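You operate a simulated robot arm through the tools that you are given. There is no shell and no other tool. Be economical: measure what you need, move in short steps, check, and stop when the job is done.

You run a simulated robot arm. Do the job below in one go: nothing can be reset, and whatever is moved stays where it is left.

Task
Fit a new cartridge of the chart's grade and pump two shots.
Fine: the empty one goes in the grey box; clamp the new one; the blue knob stays on rollers. Where these are worked on the way, their far stop is far enough and under half their travel is too little: cartridge clamp.

It is judged by the outcome, as a careful person would: the job done as asked, and still so three seconds after it is handed in. It fails if anything else is knocked over, pushed out of place, dropped, spilled or broken.

Robot
A 7-joint arm with a two-finger parallel gripper, fixed in place. Base frame: the origin is at the foot of the arm, x ahead of it, y to its left, z up. Lengths are in mm, angles in degrees, forces in N, time in s.
With the tool pointing down near the work surface it reaches from about 280 to 680 mm from the base axis. Its first joint turns from -66.0 to 66.0 degrees. Payload 1.57 kg.
The TCP is the grasp point between the finger pads, 30 mm short of the fingertips. In the tool frame z runs along the fingers and y along their closing line. Largest opening 110 mm; finger width 24, thickness 12; the body of the gripper, 48 by 112 mm, starts 78 mm behind the TCP.
Orientation is that of the tool frame in the base frame, as a unit quaternion [x, y, z, w]. With the fingers straight down and closing along the base's y, the tool's x points along the base's -x, its y along +y and its z along -z.

Tools
- The arm moves only by the tool apply_moves. Its argument "series" is a list of rows, each a list of 3 entries, a list of its own where there are three numbers: the turn, a rotation vector about the tool's x, y, z in units of 60 degrees (1.0 is 60 degrees), then the shift along the tool's x, y, z in units of 500 mm (1.0 is 500 mm), then the gripper command, from -1 (fully open) to 1 (shut), values between in proportion. In form: [[[ax, ay, az], [x, y, z], claw], ...]. A call has 1 to 8 rows; each row is the pose to reach, as a shift and turn from the pose commanded when the call began, along the tool's axes at that moment. A call with a number of a shift or a turn outside -1 to 1 is refused whole. Rows are played at 5 a second. More than 50 mm and 8.6 degrees between two rows, or a gripper value outside its range, and nothing of the call is played. A pose out of reach is approached as far as the arm can. The call stops where the force on the tool passes 40 N (or 10 N more than at its start, if that is more) or the arm is blocked; 0.2 s more then pass. Each finger travels about 108 mm/s and halts on what it meets, pressing with about 40 N; the grip force reading is that of the motor and also rises with nothing between the fingers. The clock runs only during rows and for 0.2 s after the last one: add rows that repeat a pose to give the fingers time. It gives the time, the measured TCP pose, the force on the tool (base axes), the opening and the grip force at its end, in the units of the frame above (readings bear some noise), with the torque about the TCP (base axes, N m) and any sound that the robot's microphone picked up, and new pictures: "pictures" is both (left out), scene, wrist or none.
- Cameras (640 x 400 px; columns grow to the right, rows downward): "scene" is fixed at [183.3, -409.1, 1406]; the picture's right is [0.56, -0.83, 0.00], its down [-0.47, -0.32, -0.82] and it looks along [0.68, 0.46, -0.57] (base axes); focal length 267 px, centre (320, 200). "wrist" rides on the gripper at [70, 16, -141] in the tool frame; the picture's right is [-0.23, 0.97, 0.00], its down [-0.86, -0.20, -0.48] and it looks along [-0.47, -0.11, 0.88] (tool axes); focal length 222 px, centre (320, 200).
- pixel_to_xyz(camera, pixels): for up to 12 pixels [column, row] of the newest picture of that camera ("zoom" is the newest enlarged one), the place [x, y, z] in the base frame of the surface seen there, good to about 2 mm. The clock stands still meanwhile.
- enlarge(camera, box): a new picture of the part [left, top, right, bottom] of that camera's present view, enlarged. The clock stands still meanwhile.
- hand_in(): hands the job in; it is judged then, once.

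Go step by step. Measure first, check grasps and placings, and put right what went wrong. The budget is 80 turns and 200 pictures, counting those below and the enlarged ones. Unless the task says otherwise, let go and move clear before handing in, and close with one line.

The tools are called after ">>>" as name(argument=value, ...) on one line, values as JSON. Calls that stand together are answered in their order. apply_moves: Moves the arm, as the interface text tells. Its arguments: {"type":"object","properties":{"series":{"type":"array","items":{"type":"array"}},"pictures":{"type":"string","enum":["both","scene","wrist","none"]}},"required":["series"]} The other tools are called the same way: pixel_to_xyz (camera, pixels) gives the place of the surface under pixels of a picture; enlarge (camera, box) takes an enlarged picture of a part of a camera's view; hand_in () hands the job in.

At the start:

```text
t: 0.0
eef_pos: [363.6, -212.1, 1266.3]
orientation: [0.001, 1.0, 0.0, 0.0]
contact_force: [0.2, -0.1, -0.4]
moment: [-0.02, 0.01, 0.01]
gripper_width: 109.9
grip_force: 0.1
```

scene: 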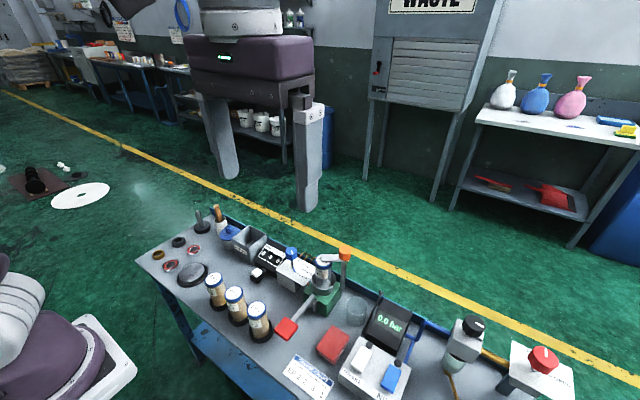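
wrist: 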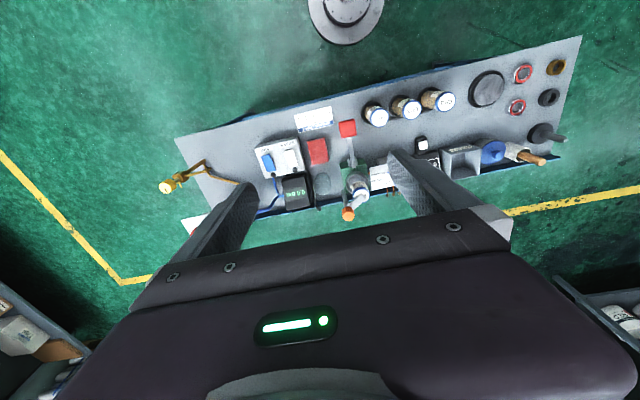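

The scene shows a bench with three cartridges (about 216,290; 236,305; 259,320), a pump with a green base (325,290), a chart (305,375) and a grey box (248,243). I'll enlarge these areas first.

>>> enlarge(camera="scene", box=[240, 230, 400, 330])

>>> enlarge(camera="scene", box=[270, 310, 430, 400])

>>> enlarge(camera="scene", box=[140, 200, 300, 350])

>>> enlarge(camera="wrist", box=[240, 80, 440, 220])

```text
4.00 times, centred on (320, 280) of scene
```

zoom: 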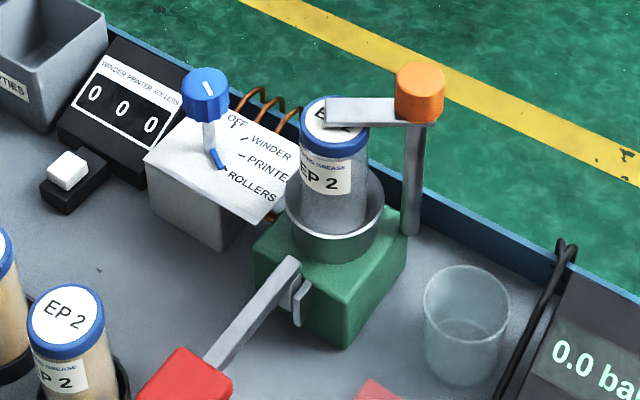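

```text
4.00 times, centred on (350, 355) of scene
```

zoom: 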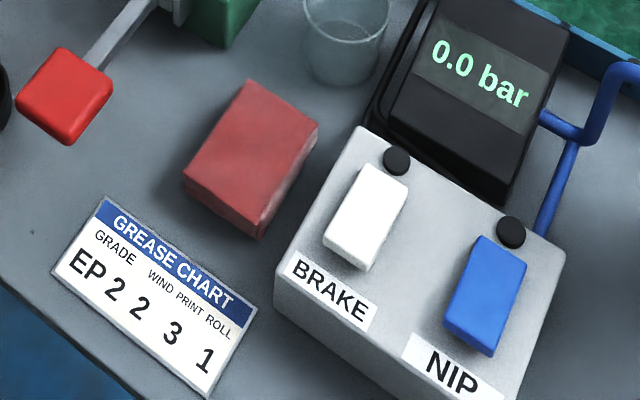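

```text
2.67 times, centred on (220, 275) of scene
```

zoom: 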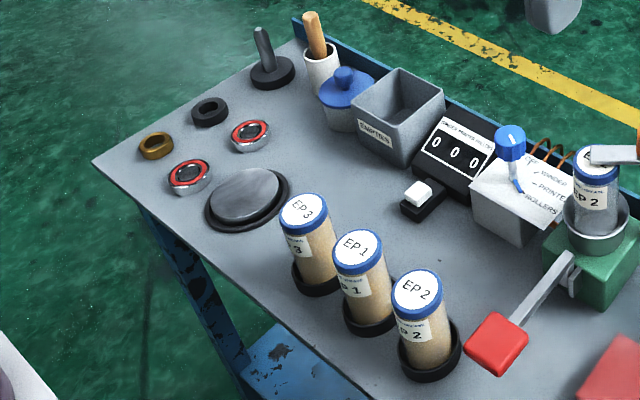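

```text
2.86 times, centred on (340, 150) of wrist
```

zoom: 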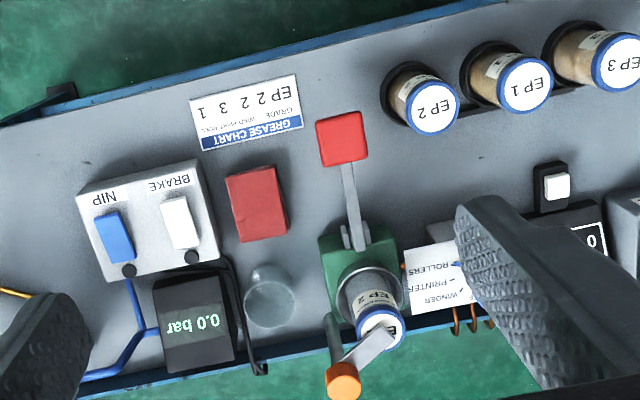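

Chart says EP 2; the pump holds the empty EP 2 under a clamp arm with an orange knob (345,252), and a red-ended pump lever. Measuring the key surfaces.

>>> pixel_to_xyz(camera="scene", pixels=[[344.5, 249], [330, 257.5], [321, 258], [343, 287], [322.5, 278], [287, 329], [302, 309], [259, 308], [259, 320], [236, 293], [214, 279], [312, 320]])

>>> pixel_to_xyz(camera="scene", pixels=[[248, 248], [233, 238], [249, 226], [266, 237], [251, 256], [291, 250], [293, 270], [305, 285], [353, 311], [333, 345], [257, 273], [323, 287]])

```text
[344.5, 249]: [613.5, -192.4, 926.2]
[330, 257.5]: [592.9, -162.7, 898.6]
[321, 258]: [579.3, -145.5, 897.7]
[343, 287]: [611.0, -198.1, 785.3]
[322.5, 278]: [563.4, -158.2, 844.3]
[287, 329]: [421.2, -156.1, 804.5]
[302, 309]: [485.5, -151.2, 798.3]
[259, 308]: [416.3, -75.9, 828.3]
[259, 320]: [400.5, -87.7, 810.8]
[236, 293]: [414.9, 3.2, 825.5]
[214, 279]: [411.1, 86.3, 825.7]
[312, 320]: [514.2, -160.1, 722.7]
```

```text
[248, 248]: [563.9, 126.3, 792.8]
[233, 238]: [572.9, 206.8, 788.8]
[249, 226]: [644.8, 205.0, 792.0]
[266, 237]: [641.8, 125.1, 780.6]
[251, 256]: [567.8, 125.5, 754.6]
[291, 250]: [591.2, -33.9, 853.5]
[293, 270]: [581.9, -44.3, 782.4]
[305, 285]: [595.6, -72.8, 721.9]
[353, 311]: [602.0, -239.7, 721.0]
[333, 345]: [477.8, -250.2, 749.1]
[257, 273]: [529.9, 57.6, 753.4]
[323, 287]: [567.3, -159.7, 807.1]
```

Table is at z≈720, the spare EP 2 near (418,-80), cap ~828. I'll move closer over the pump to look at the clamp geometry.

>>> apply_moves(series=[[[0, 0, 0], [-0.04, 0.02, 0.07], -1], [[0, 0, 0], [-0.08, 0.04, 0.14], -1], [[0, 0, 0], [-0.12, 0.06, 0.21], -1], [[0, 0, 0], [-0.16, 0.08, 0.28], -1], [[0, 0, 0], [-0.2, 0.1, 0.35], -1]])

```text
t: 1.2
eef_pos: [465.4, -162.5, 1090.8]
orientation: [0.0, 1.0, 0.001, 0.0]
contact_force: [1.1, 0.0, 1.3]
moment: [0.0, -0.01, 0.0]
gripper_width: 110.0
grip_force: 0.1
```

scene: 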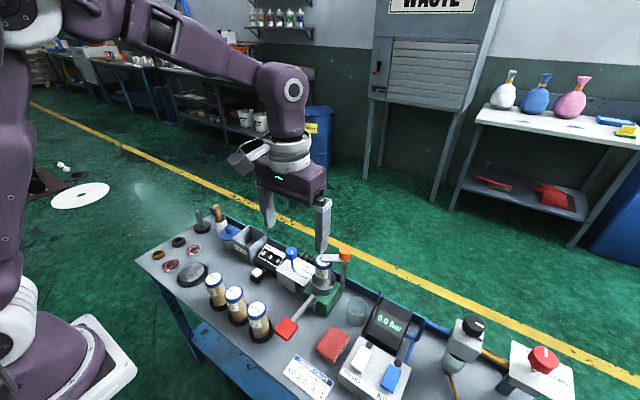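
wrist: 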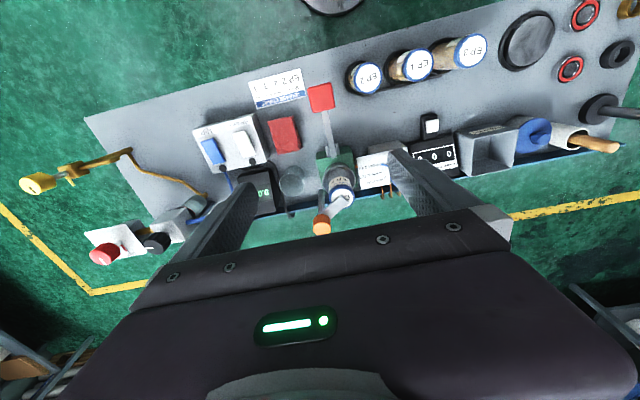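

>>> enlarge(camera="wrist", box=[280, 140, 408, 240])

>>> enlarge(camera="scene", box=[290, 235, 370, 325])

```text
4.00 times, centred on (344, 190) of wrist
```

zoom: 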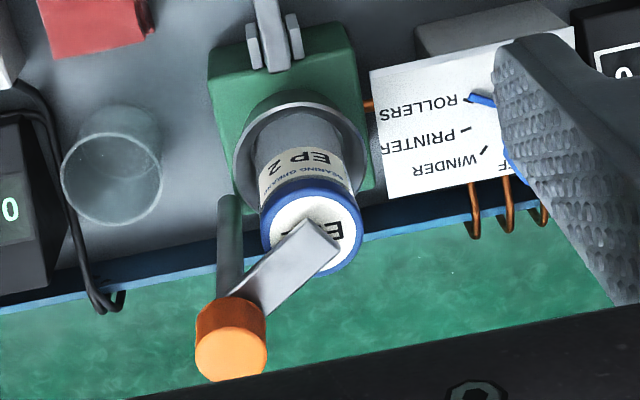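

```text
4.44 times, centred on (330, 280) of scene
```

zoom: 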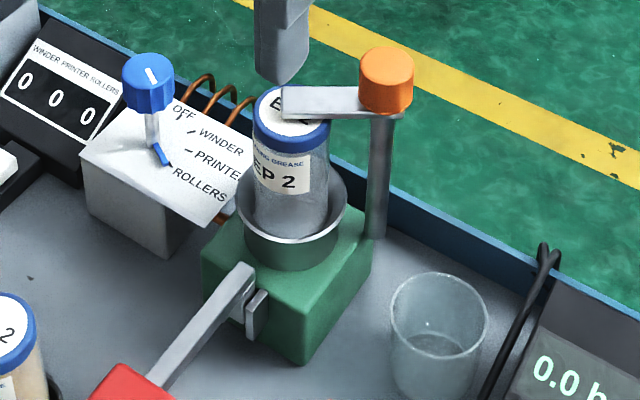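

The orange knob sits atop a post with the arm fixed to it: turning the knob should swing the arm. Measuring knob edges and cartridge cap.

>>> pixel_to_xyz(camera="zoom", pixels=[[387, 57], [362, 60], [411, 62], [388, 48], [387, 70], [385, 95], [345, 100], [290, 100], [275, 92], [300, 130], [378, 200], [292, 210]])

>>> pixel_to_xyz(camera="scene", pixels=[[345, 248], [313, 285], [332, 282], [300, 292], [291, 325], [281, 325], [286, 334], [260, 300], [248, 308], [268, 308], [259, 302], [259, 345]])

```text
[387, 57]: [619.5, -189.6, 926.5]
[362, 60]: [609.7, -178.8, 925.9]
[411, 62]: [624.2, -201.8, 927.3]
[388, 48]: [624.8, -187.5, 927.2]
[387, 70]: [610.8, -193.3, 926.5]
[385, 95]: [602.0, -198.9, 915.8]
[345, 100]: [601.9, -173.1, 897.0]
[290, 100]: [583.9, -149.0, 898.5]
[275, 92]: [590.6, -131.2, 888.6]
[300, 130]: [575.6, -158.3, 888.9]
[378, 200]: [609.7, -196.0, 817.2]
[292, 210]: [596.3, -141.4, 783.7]
```

```text
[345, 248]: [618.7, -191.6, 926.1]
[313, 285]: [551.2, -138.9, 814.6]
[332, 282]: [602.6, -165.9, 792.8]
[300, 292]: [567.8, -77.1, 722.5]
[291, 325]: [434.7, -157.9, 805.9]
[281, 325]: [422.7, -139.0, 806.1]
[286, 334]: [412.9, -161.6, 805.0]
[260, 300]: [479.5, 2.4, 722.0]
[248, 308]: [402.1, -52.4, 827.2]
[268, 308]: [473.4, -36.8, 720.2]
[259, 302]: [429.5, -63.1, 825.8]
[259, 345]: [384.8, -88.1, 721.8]
```

Knob centre ≈(615,-192), top 926, ~28 mm wide; arm top ≈898. I'll move above the knob.

>>> apply_moves(series=[[[0, 0, 0], [-0.075, -0.015, 0.04], -0.5], [[0, 0, 0], [-0.15, -0.03, 0.08], -0.2], [[0, 0, 0], [-0.225, -0.045, 0.12], -0.1], [[0, 0, 0], [-0.299, -0.059, 0.18], -0.1], [[0, 0, 0], [-0.299, -0.059, 0.22], -0.1]])

```text
t: 2.4
eef_pos: [614.8, -190.7, 981.2]
orientation: [0.0, 1.0, 0.0, 0.0]
contact_force: [0.5, 0.3, 0.3]
moment: [0.01, -0.02, 0.02]
gripper_width: 60.7
grip_force: 0.0
```

scene: 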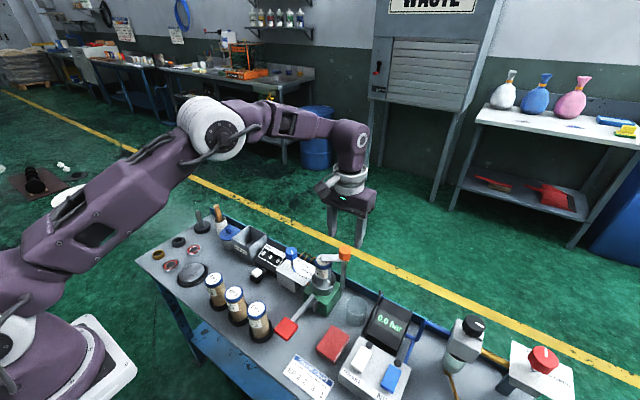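
wrist: 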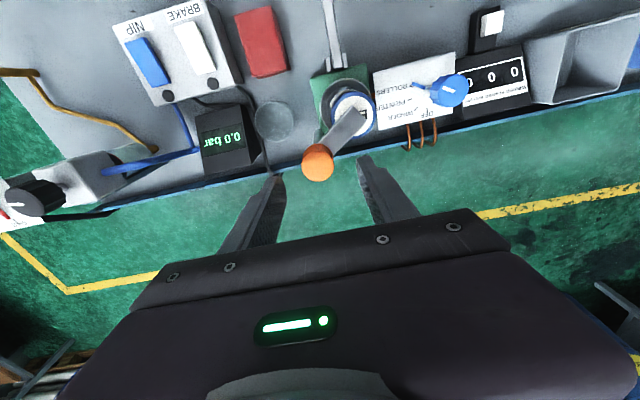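

Knob (318,162) sits between the fingers. Lowering and closing on it.

>>> apply_moves(series=[[[0, 0, 0], [0, -0.002, 0.05], -0.1], [[0, 0, 0], [0, -0.002, 0.093], -0.1], [[0, 0, 0], [0, -0.002, 0.093], 0.3], [[0, 0, 0], [0, -0.002, 0.093], 0.6], [[0, 0, 0], [0, -0.002, 0.093], 0.7]])

```text
t: 3.6
eef_pos: [613.9, -194.7, 933.8]
orientation: [0.0, 1.0, -0.001, 0.0]
contact_force: [2.0, -10.4, -7.7]
moment: [-0.37, -0.86, -0.01]
gripper_width: 31.5
grip_force: 40.5
```

scene: 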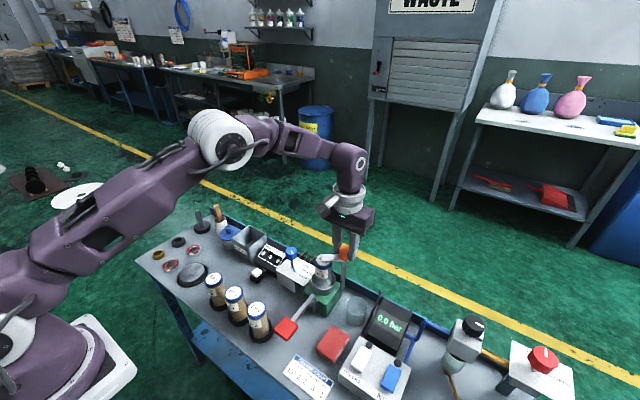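
wrist: 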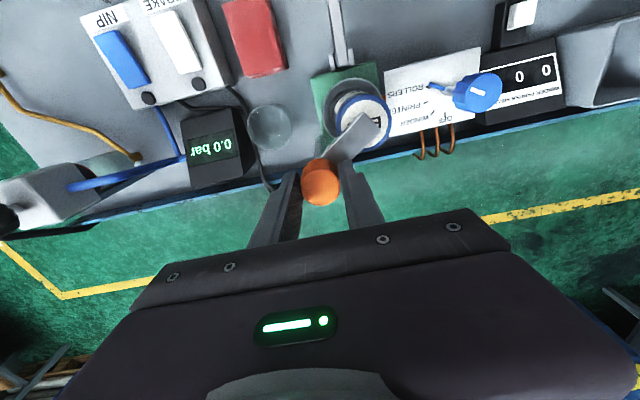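

Gripped (31.5 mm). The sideways force suggests the centre is ~3 mm further in -y. I'll correct that and test a small turn.

>>> apply_moves(series=[[[0, 0, 0], [0, -0.006, 0], 0.7], [[0, 0, 0.13], [0, -0.006, 0], 0.7], [[0, 0, 0.26], [0, -0.006, 0], 0.7], [[0, 0, 0.26], [0, -0.006, 0], 0.7]])

```text
t: 4.6
eef_pos: [615.0, -193.1, 933.9]
orientation: [0.135, 0.991, 0.001, 0.0]
contact_force: [0.0, 5.6, 6.0]
moment: [0.38, 0.34, 0.57]
gripper_width: 31.3
grip_force: 40.2
```

scene: 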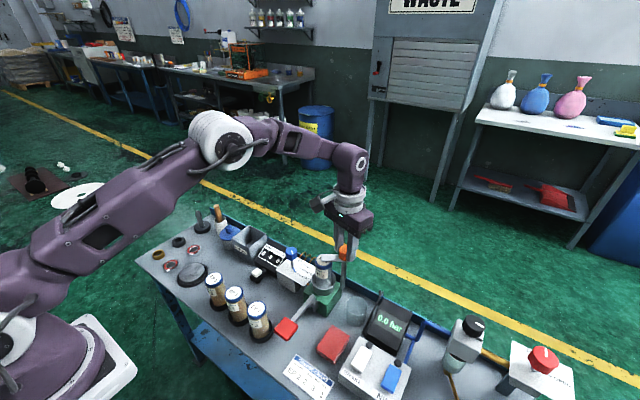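
wrist: 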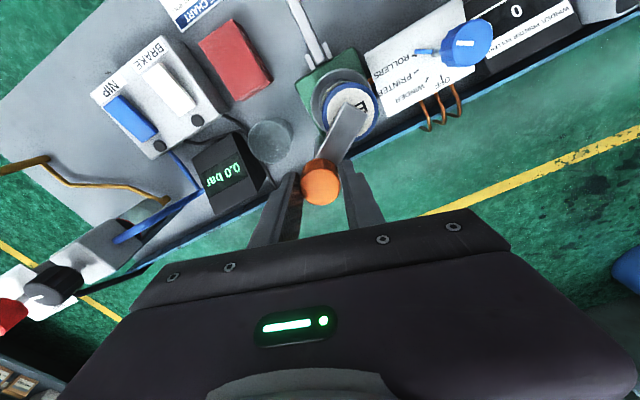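

The arm stayed over the cap while the gripper turned (knob slipped, 0.57 N m), so this direction is probably the closed stop. Trying the other way.

>>> apply_moves(series=[[[0, 0, -0.13], [0, 0, 0], 0.7], [[0, 0, -0.26], [0, 0, 0], 0.7], [[0, 0, -0.39], [0, 0, 0], 0.7], [[0, 0, -0.52], [0, 0, 0], 0.7], [[0, 0, -0.52], [0, 0, 0], 0.7]])

```text
t: 5.8
eef_pos: [614.4, -194.9, 934.2]
orientation: [-0.138, 0.99, 0.0, 0.001]
contact_force: [-0.6, 11.3, 9.9]
moment: [0.23, 0.23, 0.01]
gripper_width: 31.1
grip_force: 40.3
```

scene: 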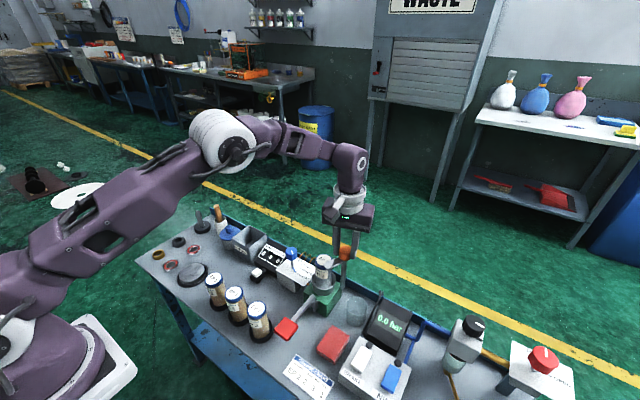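
wrist: 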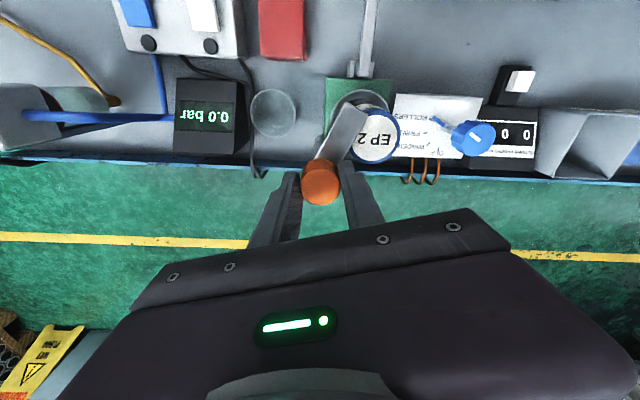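

The arm is now swinging off the cap (toward -y, low torque). Continuing.

>>> apply_moves(series=[[[0, 0, -0.13], [0, 0, 0], 0.7], [[0, 0, -0.26], [0, 0, 0], 0.7], [[0, 0, -0.39], [0, 0, 0], 0.7], [[0, 0, -0.52], [0, 0, 0], 0.7], [[0, 0, -0.65], [0, 0, 0], 0.7], [[0, 0, -0.78], [0, 0, 0], 0.7], [[0, 0, -0.91], [0, 0, 0], 0.7]])

```text
t: 7.4
eef_pos: [614.8, -193.8, 934.0]
orientation: [-0.577, 0.817, -0.001, 0.001]
contact_force: [7.0, 6.5, 10.4]
moment: [0.78, -0.47, 0.02]
gripper_width: 31.1
grip_force: 39.5
```

scene: 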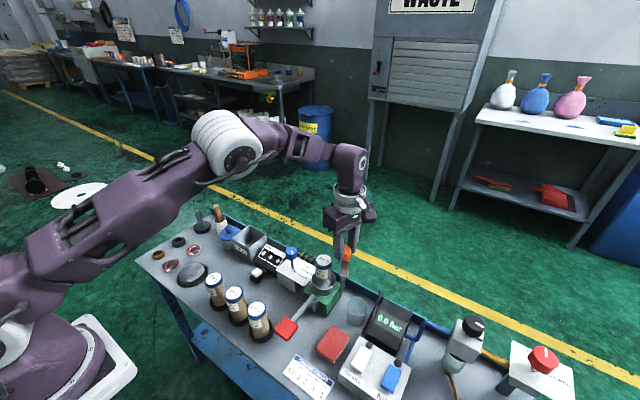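
wrist: 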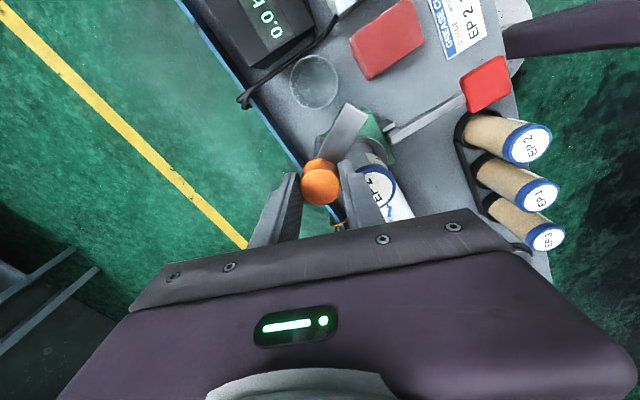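

The arm is off the cap. Continuing toward its far stop, watching the torque.

>>> apply_moves(series=[[[0, 0, -0.13], [0, 0, 0], 0.7], [[0, 0, -0.26], [0, 0, 0], 0.7], [[0, 0, -0.39], [0, 0, 0], 0.7], [[0, 0, -0.52], [0, 0, 0], 0.7]])

```text
t: 8.4
eef_pos: [616.0, -193.5, 934.5]
orientation: [0.775, -0.632, 0.002, -0.001]
contact_force: [20.5, 0.4, 6.4]
moment: [0.08, -0.64, -0.03]
gripper_width: 31.2
grip_force: 39.6
```

scene: 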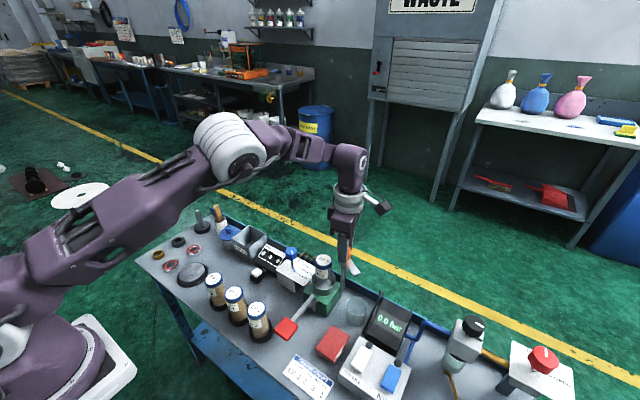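
wrist: 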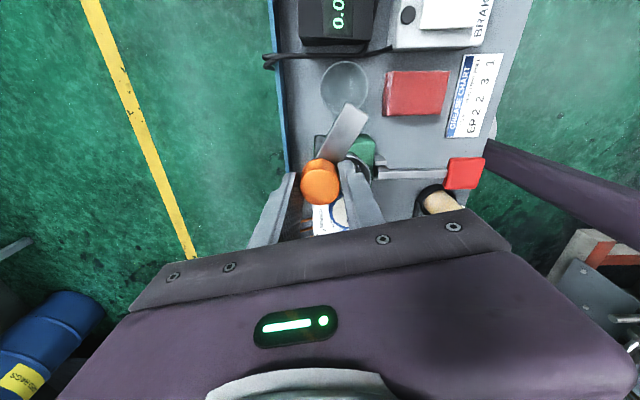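

Still turning freely with the arm now pointing toward -y. Continuing with a small centring shift (20 N in x).

>>> apply_moves(series=[[[0, 0, -0.13], [0, -0.004, 0], 0.7], [[0, 0, -0.26], [0, -0.004, 0], 0.7], [[0, 0, -0.39], [0, -0.004, 0], 0.7], [[0, 0, -0.39], [0, -0.004, 0], 0.7]])

```text
t: 9.4
eef_pos: [615.1, -194.7, 933.8]
orientation: [0.887, -0.463, -0.002, 0.001]
contact_force: [5.5, 1.0, -1.2]
moment: [0.12, -0.17, -0.48]
gripper_width: 31.0
grip_force: 40.0
```

scene: 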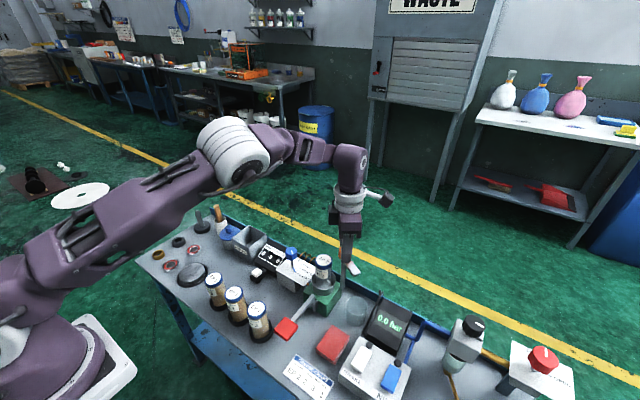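
wrist: 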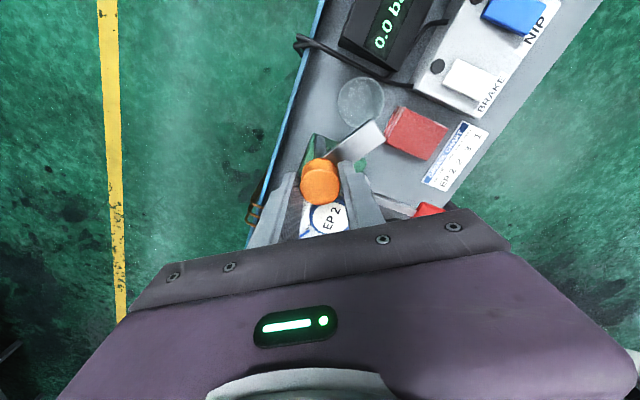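

Torque −0.48 N m and slip: the far stop is reached. Releasing and rising.

>>> apply_moves(series=[[[0, 0, 0], [0, 0, 0], 0.3], [[0, 0, 0], [0, 0, 0], -0.1], [[0, 0, 0], [0, 0, 0], -0.1], [[0, 0, 0], [0, 0, -0.09], -0.1], [[0, 0, 0], [0, 0, -0.18], -0.1], [[0, 0, 0], [-0.09, 0, -0.2], -0.1], [[0, 0, 0], [-0.18, 0, -0.2], -0.1]])

```text
t: 11.0
eef_pos: [564.7, -119.7, 1033.7]
orientation: [0.886, -0.464, 0.0, 0.0]
contact_force: [0.6, -0.4, -0.8]
moment: [-0.03, 0.0, -0.02]
gripper_width: 60.7
grip_force: 0.1
```

scene: 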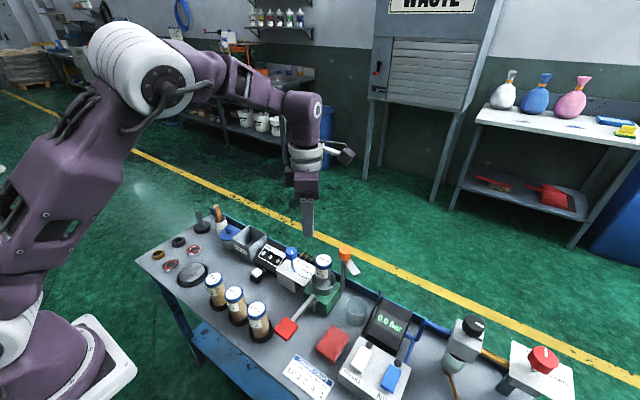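
wrist: 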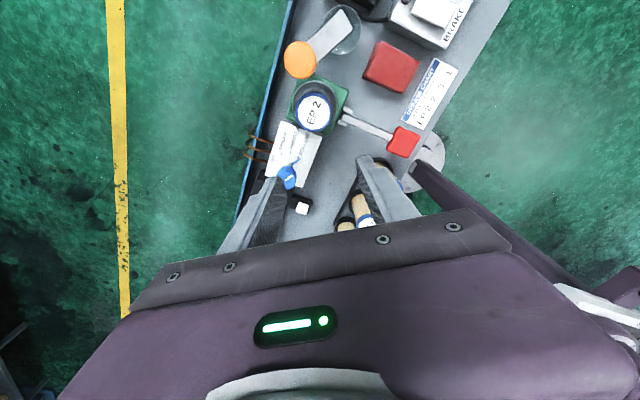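

>>> enlarge(camera="wrist", box=[270, 70, 366, 130])

>>> enlarge(camera="scene", box=[290, 235, 370, 325])

```text
6.67 times, centred on (318, 100) of wrist
```

zoom: 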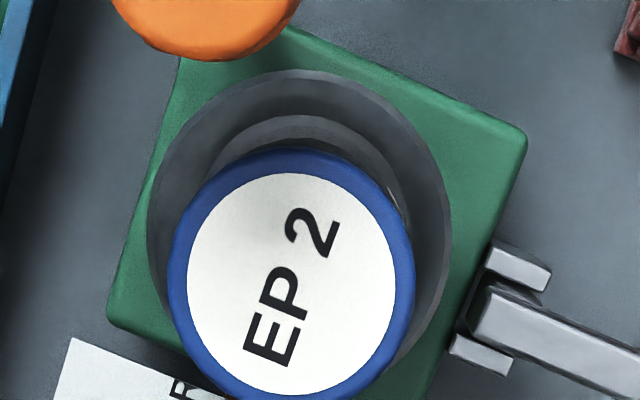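

```text
4.44 times, centred on (330, 280) of scene
```

zoom: 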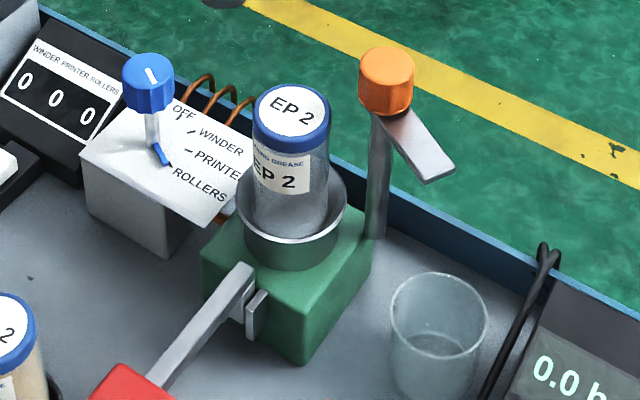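

The clamp is open and the cap is exposed. Measuring cap and cup edges in the zoom.

>>> pixel_to_xyz(camera="zoom", pixels=[[292, 108], [258, 106], [325, 112], [296, 89], [287, 128], [290, 200], [262, 210], [322, 210], [248, 210], [341, 195], [292, 242], [300, 165]])

>>> pixel_to_xyz(camera="wrist", pixels=[[314, 112], [296.5, 112], [329.5, 112], [314, 96], [302, 85], [336, 103]])

```text
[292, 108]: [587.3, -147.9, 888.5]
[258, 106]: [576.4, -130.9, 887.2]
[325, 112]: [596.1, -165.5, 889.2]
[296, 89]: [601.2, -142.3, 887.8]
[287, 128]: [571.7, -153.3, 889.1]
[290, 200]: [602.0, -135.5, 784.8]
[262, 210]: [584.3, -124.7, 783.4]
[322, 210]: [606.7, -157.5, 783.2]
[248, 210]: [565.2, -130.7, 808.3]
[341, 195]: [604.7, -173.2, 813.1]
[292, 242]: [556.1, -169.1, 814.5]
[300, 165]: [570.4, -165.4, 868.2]
```

```text
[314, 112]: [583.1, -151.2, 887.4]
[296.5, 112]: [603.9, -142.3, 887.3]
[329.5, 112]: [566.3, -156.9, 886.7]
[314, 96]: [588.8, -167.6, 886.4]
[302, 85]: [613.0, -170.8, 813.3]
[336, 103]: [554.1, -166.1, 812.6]
```

Cap centre ≈(586,-149), top 888, ~41 mm wide; cup rim 813. Descending with the fingers set across the knob line so they clear it.

>>> apply_moves(series=[[[0, 0, 0], [0.0724, -0.0016, 0.03], -0.27], [[0, 0, 0], [0.0724, -0.0016, 0.12], -0.27], [[0, 0, 0], [0.0724, -0.0016, 0.2], -0.27], [[0, 0, 0], [0.0724, -0.0016, 0.27], -0.27], [[0, 0, 0], [0.0724, -0.0016, 0.343], -0.27], [[0, 0, 0], [0.0724, -0.0016, 0.343], -0.27]])

```text
t: 12.4
eef_pos: [586.8, -149.9, 862.6]
orientation: [0.886, -0.464, 0.0, 0.0]
contact_force: [-0.4, 0.4, 0.0]
moment: [-0.02, 0.01, 0.0]
gripper_width: 69.9
grip_force: 0.1
```

scene: 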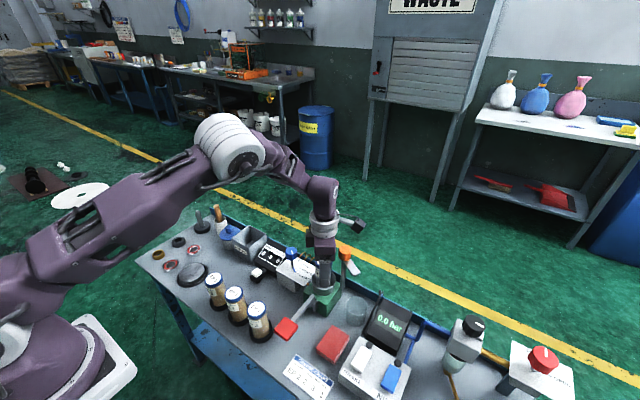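
wrist: 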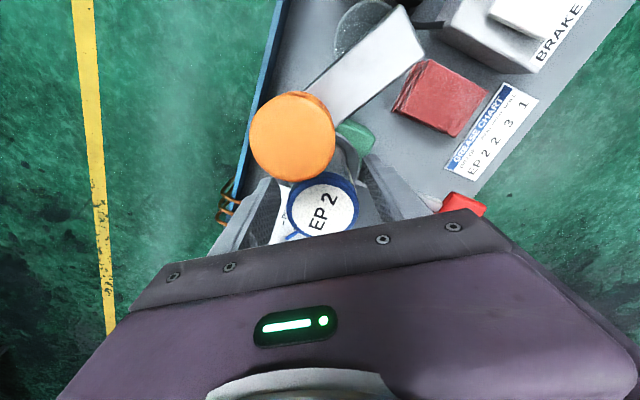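

Fingers straddle the cap cleanly. Closing.

>>> apply_moves(series=[[[0, 0, 0], [0, 0, 0], 0.1], [[0, 0, 0], [0, 0, 0], 0.35], [[0, 0, 0], [0, 0, 0], 0.45], [[0, 0, 0], [0, 0, 0], 0.45]], pictures="none")

```text
t: 13.4
eef_pos: [586.1, -149.7, 862.1]
orientation: [0.886, -0.463, 0.0, 0.0]
contact_force: [-0.2, 1.2, -0.1]
moment: [0.03, -0.02, 0.0]
gripper_width: 44.3
grip_force: 39.7
```

Gripped at 44.3 mm. Lifting straight up.

>>> apply_moves(series=[[[0, 0, 0], [0, 0, -0.04], 0.45], [[0, 0, 0], [0, 0, -0.1], 0.45], [[0, 0, 0], [0, 0, -0.18], 0.45], [[0, 0, 0], [0, 0, -0.26], 0.45]])

```text
t: 14.4
eef_pos: [585.7, -149.8, 992.9]
orientation: [0.886, -0.463, 0.0, 0.0]
contact_force: [0.3, 0.4, -0.5]
moment: [0.02, -0.03, -0.02]
gripper_width: 44.9
grip_force: 40.5
```

scene: 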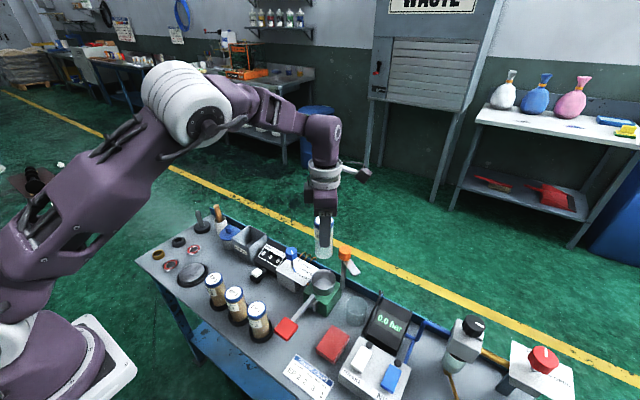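
wrist: 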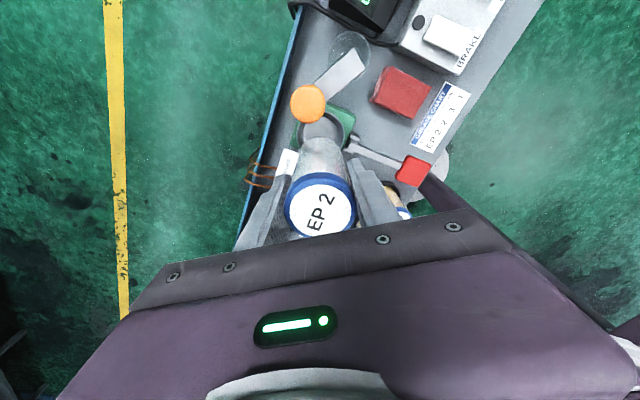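

The empty lifted cleanly. I'll measure the now-empty cup and the grey box.

>>> enlarge(camera="scene", box=[280, 200, 360, 320])

>>> pixel_to_xyz(camera="scene", pixels=[[323, 293], [321, 288], [308, 286], [335, 283], [325, 272], [320, 297], [324, 255], [323, 240]])

>>> enlarge(camera="scene", box=[215, 215, 279, 275])

```text
3.33 times, centred on (320, 260) of scene
```

zoom: 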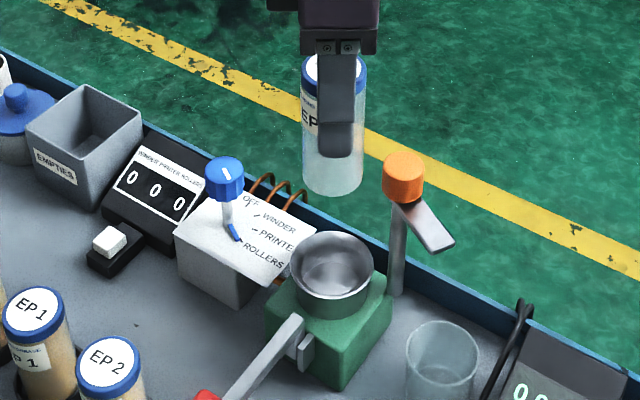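

```text
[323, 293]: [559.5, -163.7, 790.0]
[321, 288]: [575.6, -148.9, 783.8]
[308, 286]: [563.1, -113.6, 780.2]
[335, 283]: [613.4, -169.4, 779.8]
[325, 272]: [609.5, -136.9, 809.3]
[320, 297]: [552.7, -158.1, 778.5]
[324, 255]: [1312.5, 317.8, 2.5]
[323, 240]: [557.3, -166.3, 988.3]
```

```text
6.67 times, centred on (247, 245) of scene
```

zoom: 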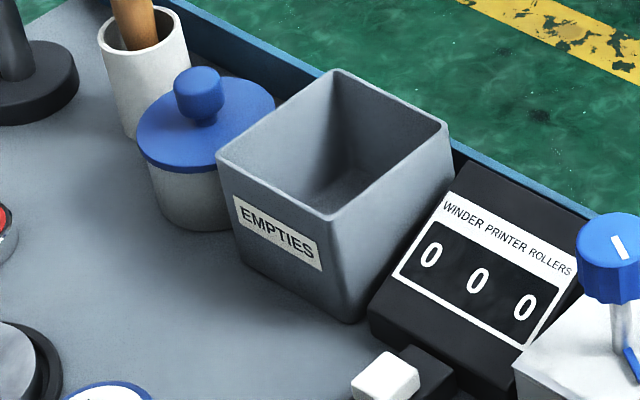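

The box is labelled EMPTIES. Measuring its rim corners and floor, and the cup rim.

>>> pixel_to_xyz(camera="zoom", pixels=[[221, 157], [338, 73], [445, 125], [332, 215], [340, 185], [320, 175], [280, 185], [205, 85], [470, 180], [275, 260]])

>>> pixel_to_xyz(camera="scene", pixels=[[307.5, 280], [332.0, 281], [321, 270.3], [318.5, 289], [311, 286], [327, 287]])

```text
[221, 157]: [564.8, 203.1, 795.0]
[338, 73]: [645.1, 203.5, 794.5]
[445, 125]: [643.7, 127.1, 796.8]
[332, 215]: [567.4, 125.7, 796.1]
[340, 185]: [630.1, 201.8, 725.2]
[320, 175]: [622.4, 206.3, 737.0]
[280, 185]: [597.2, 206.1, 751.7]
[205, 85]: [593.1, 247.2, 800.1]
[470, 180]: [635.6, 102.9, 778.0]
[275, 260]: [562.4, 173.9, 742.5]
```

```text
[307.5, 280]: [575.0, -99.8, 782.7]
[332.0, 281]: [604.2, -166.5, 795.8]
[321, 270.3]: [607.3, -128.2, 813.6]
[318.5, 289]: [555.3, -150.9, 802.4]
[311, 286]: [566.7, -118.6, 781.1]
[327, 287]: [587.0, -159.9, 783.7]
```

Box centre ≈(605,165), rim 796, floor ≈723. I'll carry the empty over the box and turn 10° so the fingers lie on the box diagonal.

>>> apply_moves(series=[[[0, 0, -0.024], [-0.0707, -0.0559, 0], 0.45], [[0, 0, -0.048], [-0.1413, -0.1118, 0], 0.45], [[0, 0, -0.072], [-0.212, -0.1677, 0], 0.45], [[0, 0, -0.096], [-0.2826, -0.2237, 0], 0.45], [[0, 0, -0.12], [-0.3533, -0.2796, 0], 0.45], [[0, 0, -0.144], [-0.424, -0.3355, 0], 0.45], [[0, 0, -0.168], [-0.4946, -0.3914, 0], 0.45], [[0, 0, -0.168], [-0.4946, -0.3914, 0.04], 0.45]])

```text
t: 16.2
eef_pos: [605.1, 165.3, 971.6]
orientation: [0.924, -0.383, 0.0, 0.0]
contact_force: [0.1, -1.7, -2.2]
moment: [-0.02, -0.01, 0.02]
gripper_width: 44.4
grip_force: 40.5
```

scene: 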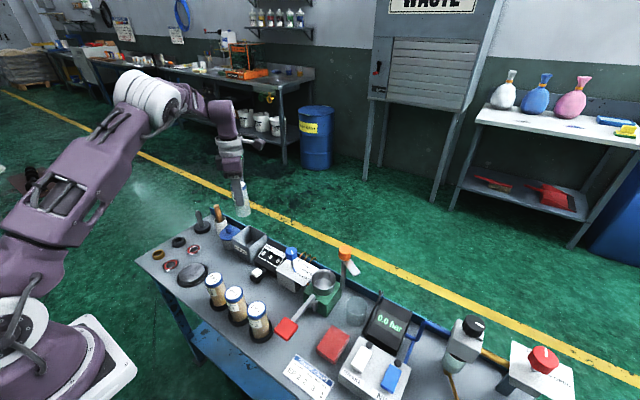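
wrist: 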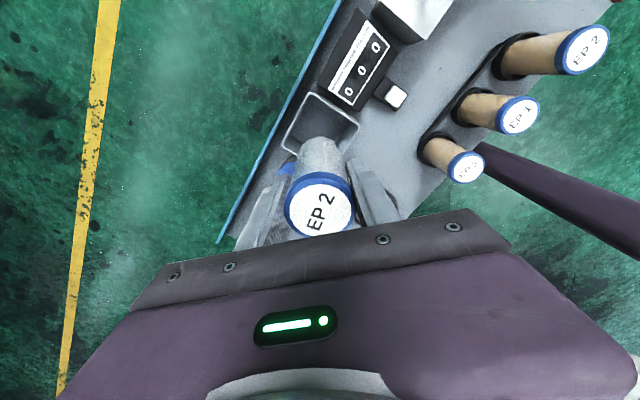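

Over the box. Lowering until the cartridge base is well inside, then check.

>>> apply_moves(series=[[[0, 0, 0], [0, 0, 0.07], 0.45], [[0, 0, 0], [0, 0, 0.14], 0.45], [[0, 0, 0], [0, 0, 0.2], 0.45], [[0, 0, 0], [0, 0, 0.26], 0.45], [[0, 0, 0], [0, 0, 0.26], 0.45]])

>>> enlarge(camera="scene", box=[207, 195, 287, 275])

```text
t: 17.4
eef_pos: [604.7, 164.3, 841.8]
orientation: [0.924, -0.384, 0.0, 0.0]
contact_force: [0.5, -0.4, -1.3]
moment: [-0.03, -0.04, 0.02]
gripper_width: 44.8
grip_force: 40.8
```

scene: 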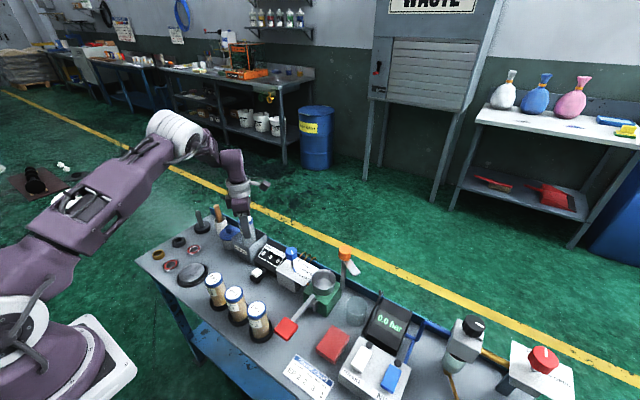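
wrist: 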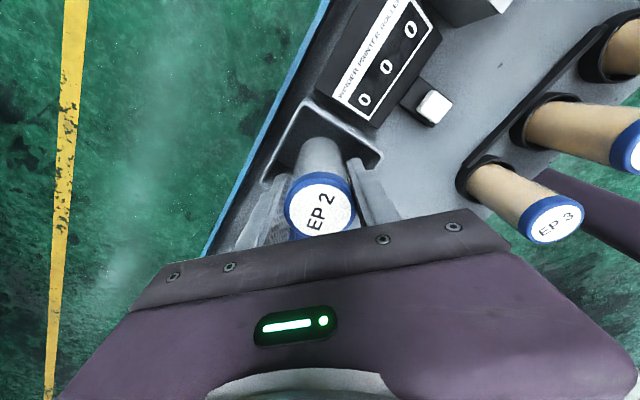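

```text
5.00 times, centred on (247, 235) of scene
```

zoom: 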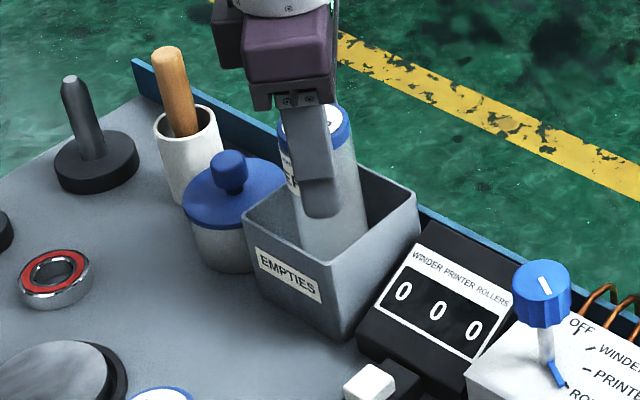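

Well centred. Lowering slowly to the floor.

>>> apply_moves(series=[[[0, 0, 0], [0, 0, 0.024], 0.45], [[0, 0, 0], [0, 0, 0.044], 0.45], [[0, 0, 0], [0, 0, 0.06], 0.45], [[0, 0, 0], [0, 0, 0.07], 0.45]], pictures="none")

```text
t: 18.4
eef_pos: [605.7, 166.3, 806.6]
orientation: [0.924, -0.383, 0.0, 0.0]
contact_force: [0.6, -0.1, -1.9]
moment: [0.02, -0.06, -0.02]
gripper_width: 44.8
grip_force: 40.1
```

>>> apply_moves(series=[[[0, 0, 0], [0, 0, 0.003], 0.45], [[0, 0, 0], [0, 0, 0.006], 0.45], [[0, 0, 0], [0, 0, 0.006], 0.45]], pictures="scene")

>>> enlarge(camera="scene", box=[207, 195, 287, 275])

```text
t: 19.2
eef_pos: [605.9, 162.8, 805.1]
orientation: [0.923, -0.384, 0.0, 0.0]
contact_force: [-0.3, -0.5, -0.9]
moment: [0.0, -0.03, 0.01]
gripper_width: 44.7
grip_force: 40.0
```

scene: 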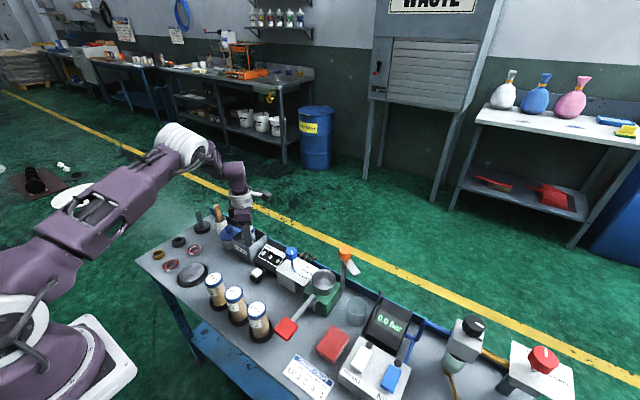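

```text
5.00 times, centred on (247, 235) of scene
```

zoom: 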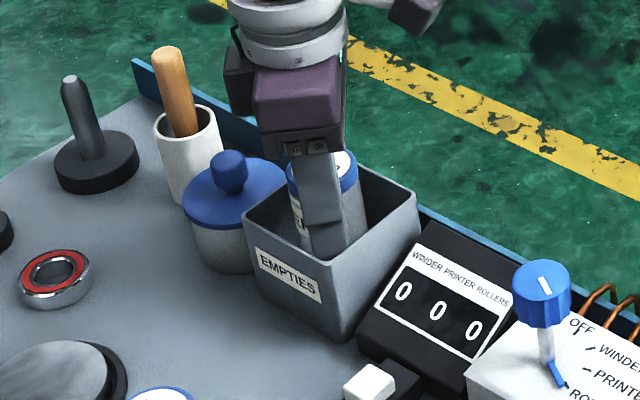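

No floor contact yet; continuing down a few mm.

>>> apply_moves(series=[[[0, 0, 0], [0, 0, 0.004], 0.45], [[0, 0, 0], [0, 0, 0.008], 0.45], [[0, 0, 0], [0, 0, 0.008], 0.45]], pictures="none")

```text
t: 20.0
eef_pos: [606.3, 164.1, 801.7]
orientation: [0.923, -0.384, 0.001, -0.001]
contact_force: [-0.3, -2.2, 26.7]
moment: [-0.33, 0.07, 0.03]
gripper_width: 44.9
grip_force: 40.3
```

Floor contact (27 N). Easing up 1 mm and opening a little, then lifting.

>>> apply_moves(series=[[[0, 0, 0], [0, 0, -0.003], 0.45], [[0, 0, 0], [0, 0, -0.003], 0.1], [[0, 0, 0], [0, 0, -0.003], 0.06], [[0, 0, 0], [0, 0, -0.06], 0.06], [[0, 0, 0], [0, 0, -0.14], 0.06], [[0, 0, 0], [0, 0, -0.24], -0.1], [[0, 0, 0], [0, 0, -0.34], -0.27]])

>>> enlarge(camera="scene", box=[207, 195, 287, 275])

```text
t: 21.6
eef_pos: [605.8, 165.6, 971.7]
orientation: [0.924, -0.383, 0.0, 0.0]
contact_force: [-0.4, 0.1, 0.0]
moment: [0.03, -0.01, 0.0]
gripper_width: 69.8
grip_force: 0.1
```

scene: 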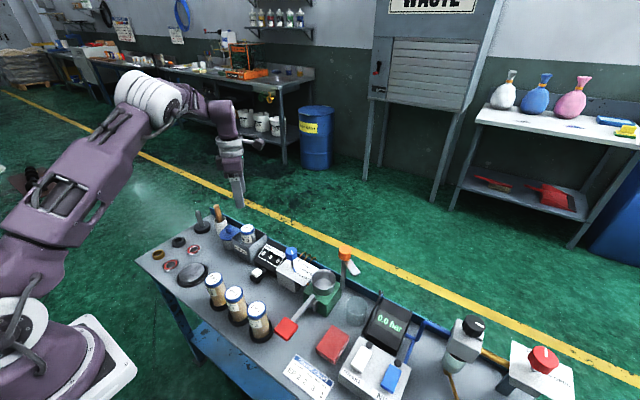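
wrist: 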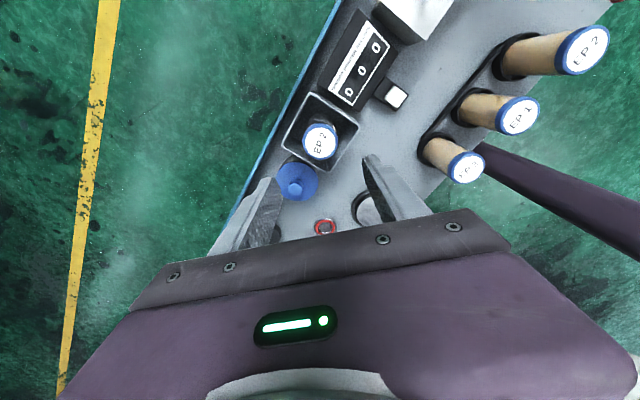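

```text
5.00 times, centred on (247, 235) of scene
```

zoom: 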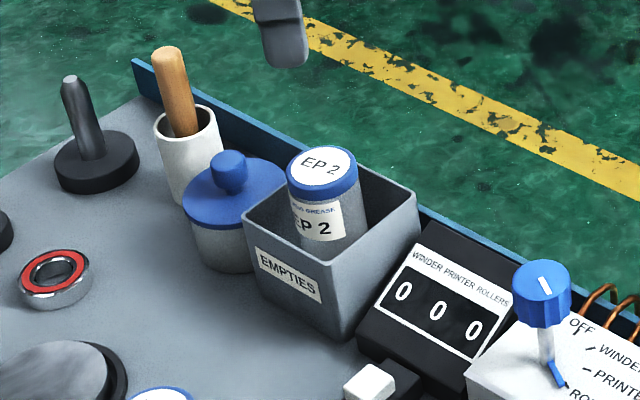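

The empty stands in the EMPTIES box. Now measuring the fresh EP 2 (scene 259,310; wrist 582,50).

>>> enlarge(camera="scene", box=[195, 265, 315, 355])

>>> pixel_to_xyz(camera="scene", pixels=[[259, 308], [249, 308], [268.5, 309.5], [260, 302], [257, 315], [258, 325], [252, 335], [268, 330], [236, 293]])

>>> pixel_to_xyz(camera="wrist", pixels=[[582, 50], [558, 52], [606, 48], [590, 30], [575, 70], [517, 115]])

```text
4.44 times, centred on (255, 310) of scene
```

zoom: 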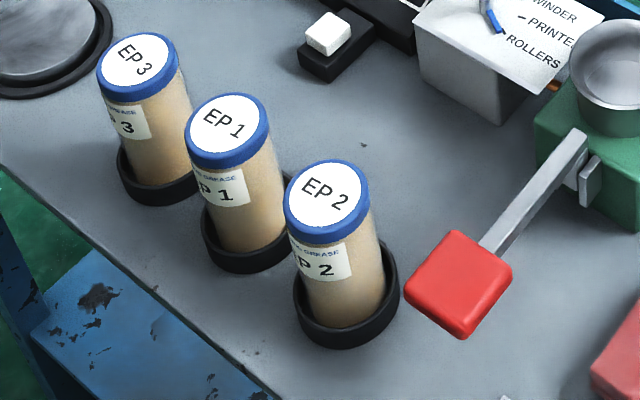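

```text
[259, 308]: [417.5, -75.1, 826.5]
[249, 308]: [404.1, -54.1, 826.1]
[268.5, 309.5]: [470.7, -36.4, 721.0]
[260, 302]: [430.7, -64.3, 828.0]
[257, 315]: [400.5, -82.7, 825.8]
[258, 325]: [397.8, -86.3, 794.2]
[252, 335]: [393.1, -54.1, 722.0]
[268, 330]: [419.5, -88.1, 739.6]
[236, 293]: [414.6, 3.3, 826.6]
```

```text
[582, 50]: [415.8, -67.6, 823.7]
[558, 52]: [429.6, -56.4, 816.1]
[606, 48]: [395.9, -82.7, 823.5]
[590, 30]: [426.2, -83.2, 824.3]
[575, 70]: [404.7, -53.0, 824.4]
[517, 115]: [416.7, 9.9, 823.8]
```

Fresh EP 2 centre ≈(414,-69), cap top 826, base ring ~740. Moving above it for a check.

>>> apply_moves(series=[[[0, 0, 0], [0.0087, 0.0862, 0], -0.27], [[0, 0, 0], [0.0173, 0.1723, 0], -0.27], [[0, 0, 0], [0.026, 0.2585, 0], -0.27], [[0, 0, 0], [0.0347, 0.3446, 0], -0.27], [[0, 0, 0], [0.0434, 0.4308, 0], -0.27], [[0, 0, 0], [0.052, 0.517, 0], -0.27], [[0, 0, 0], [0.0607, 0.603, 0.02], -0.27]])

```text
t: 23.2
eef_pos: [412.0, -68.5, 961.7]
orientation: [0.924, -0.382, 0.0, 0.001]
contact_force: [0.3, 0.6, 0.3]
moment: [0.0, 0.01, 0.02]
gripper_width: 69.8
grip_force: 0.1
```

scene: 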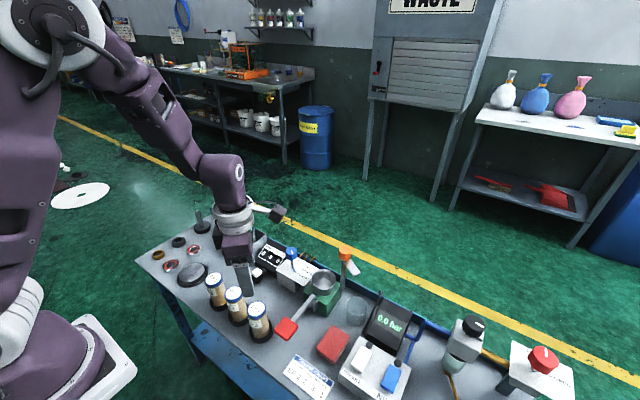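
wrist: 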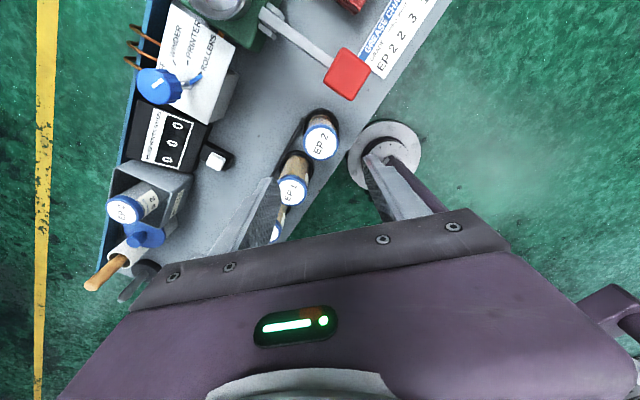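

Check the cap centre from this closer view.

>>> pixel_to_xyz(camera="wrist", pixels=[[320, 141], [305, 142], [335, 140], [321, 126], [319, 156], [320, 118]])

>>> enlarge(camera="wrist", box=[272, 100, 368, 220])

```text
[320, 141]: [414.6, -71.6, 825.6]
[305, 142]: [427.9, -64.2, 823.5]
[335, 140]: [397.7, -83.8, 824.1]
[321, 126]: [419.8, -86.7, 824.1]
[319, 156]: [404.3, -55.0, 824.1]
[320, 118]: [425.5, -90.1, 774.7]
```

```text
3.33 times, centred on (320, 160) of wrist
```

zoom: 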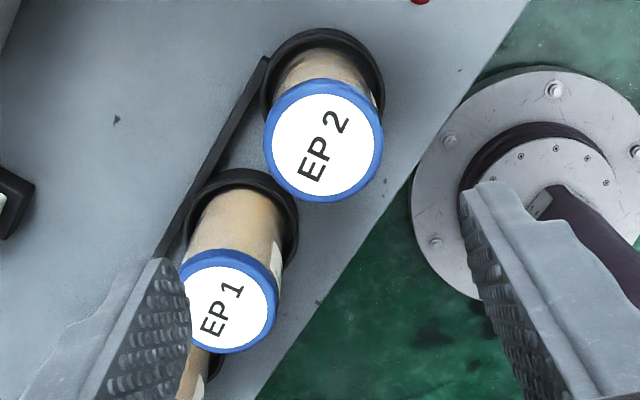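

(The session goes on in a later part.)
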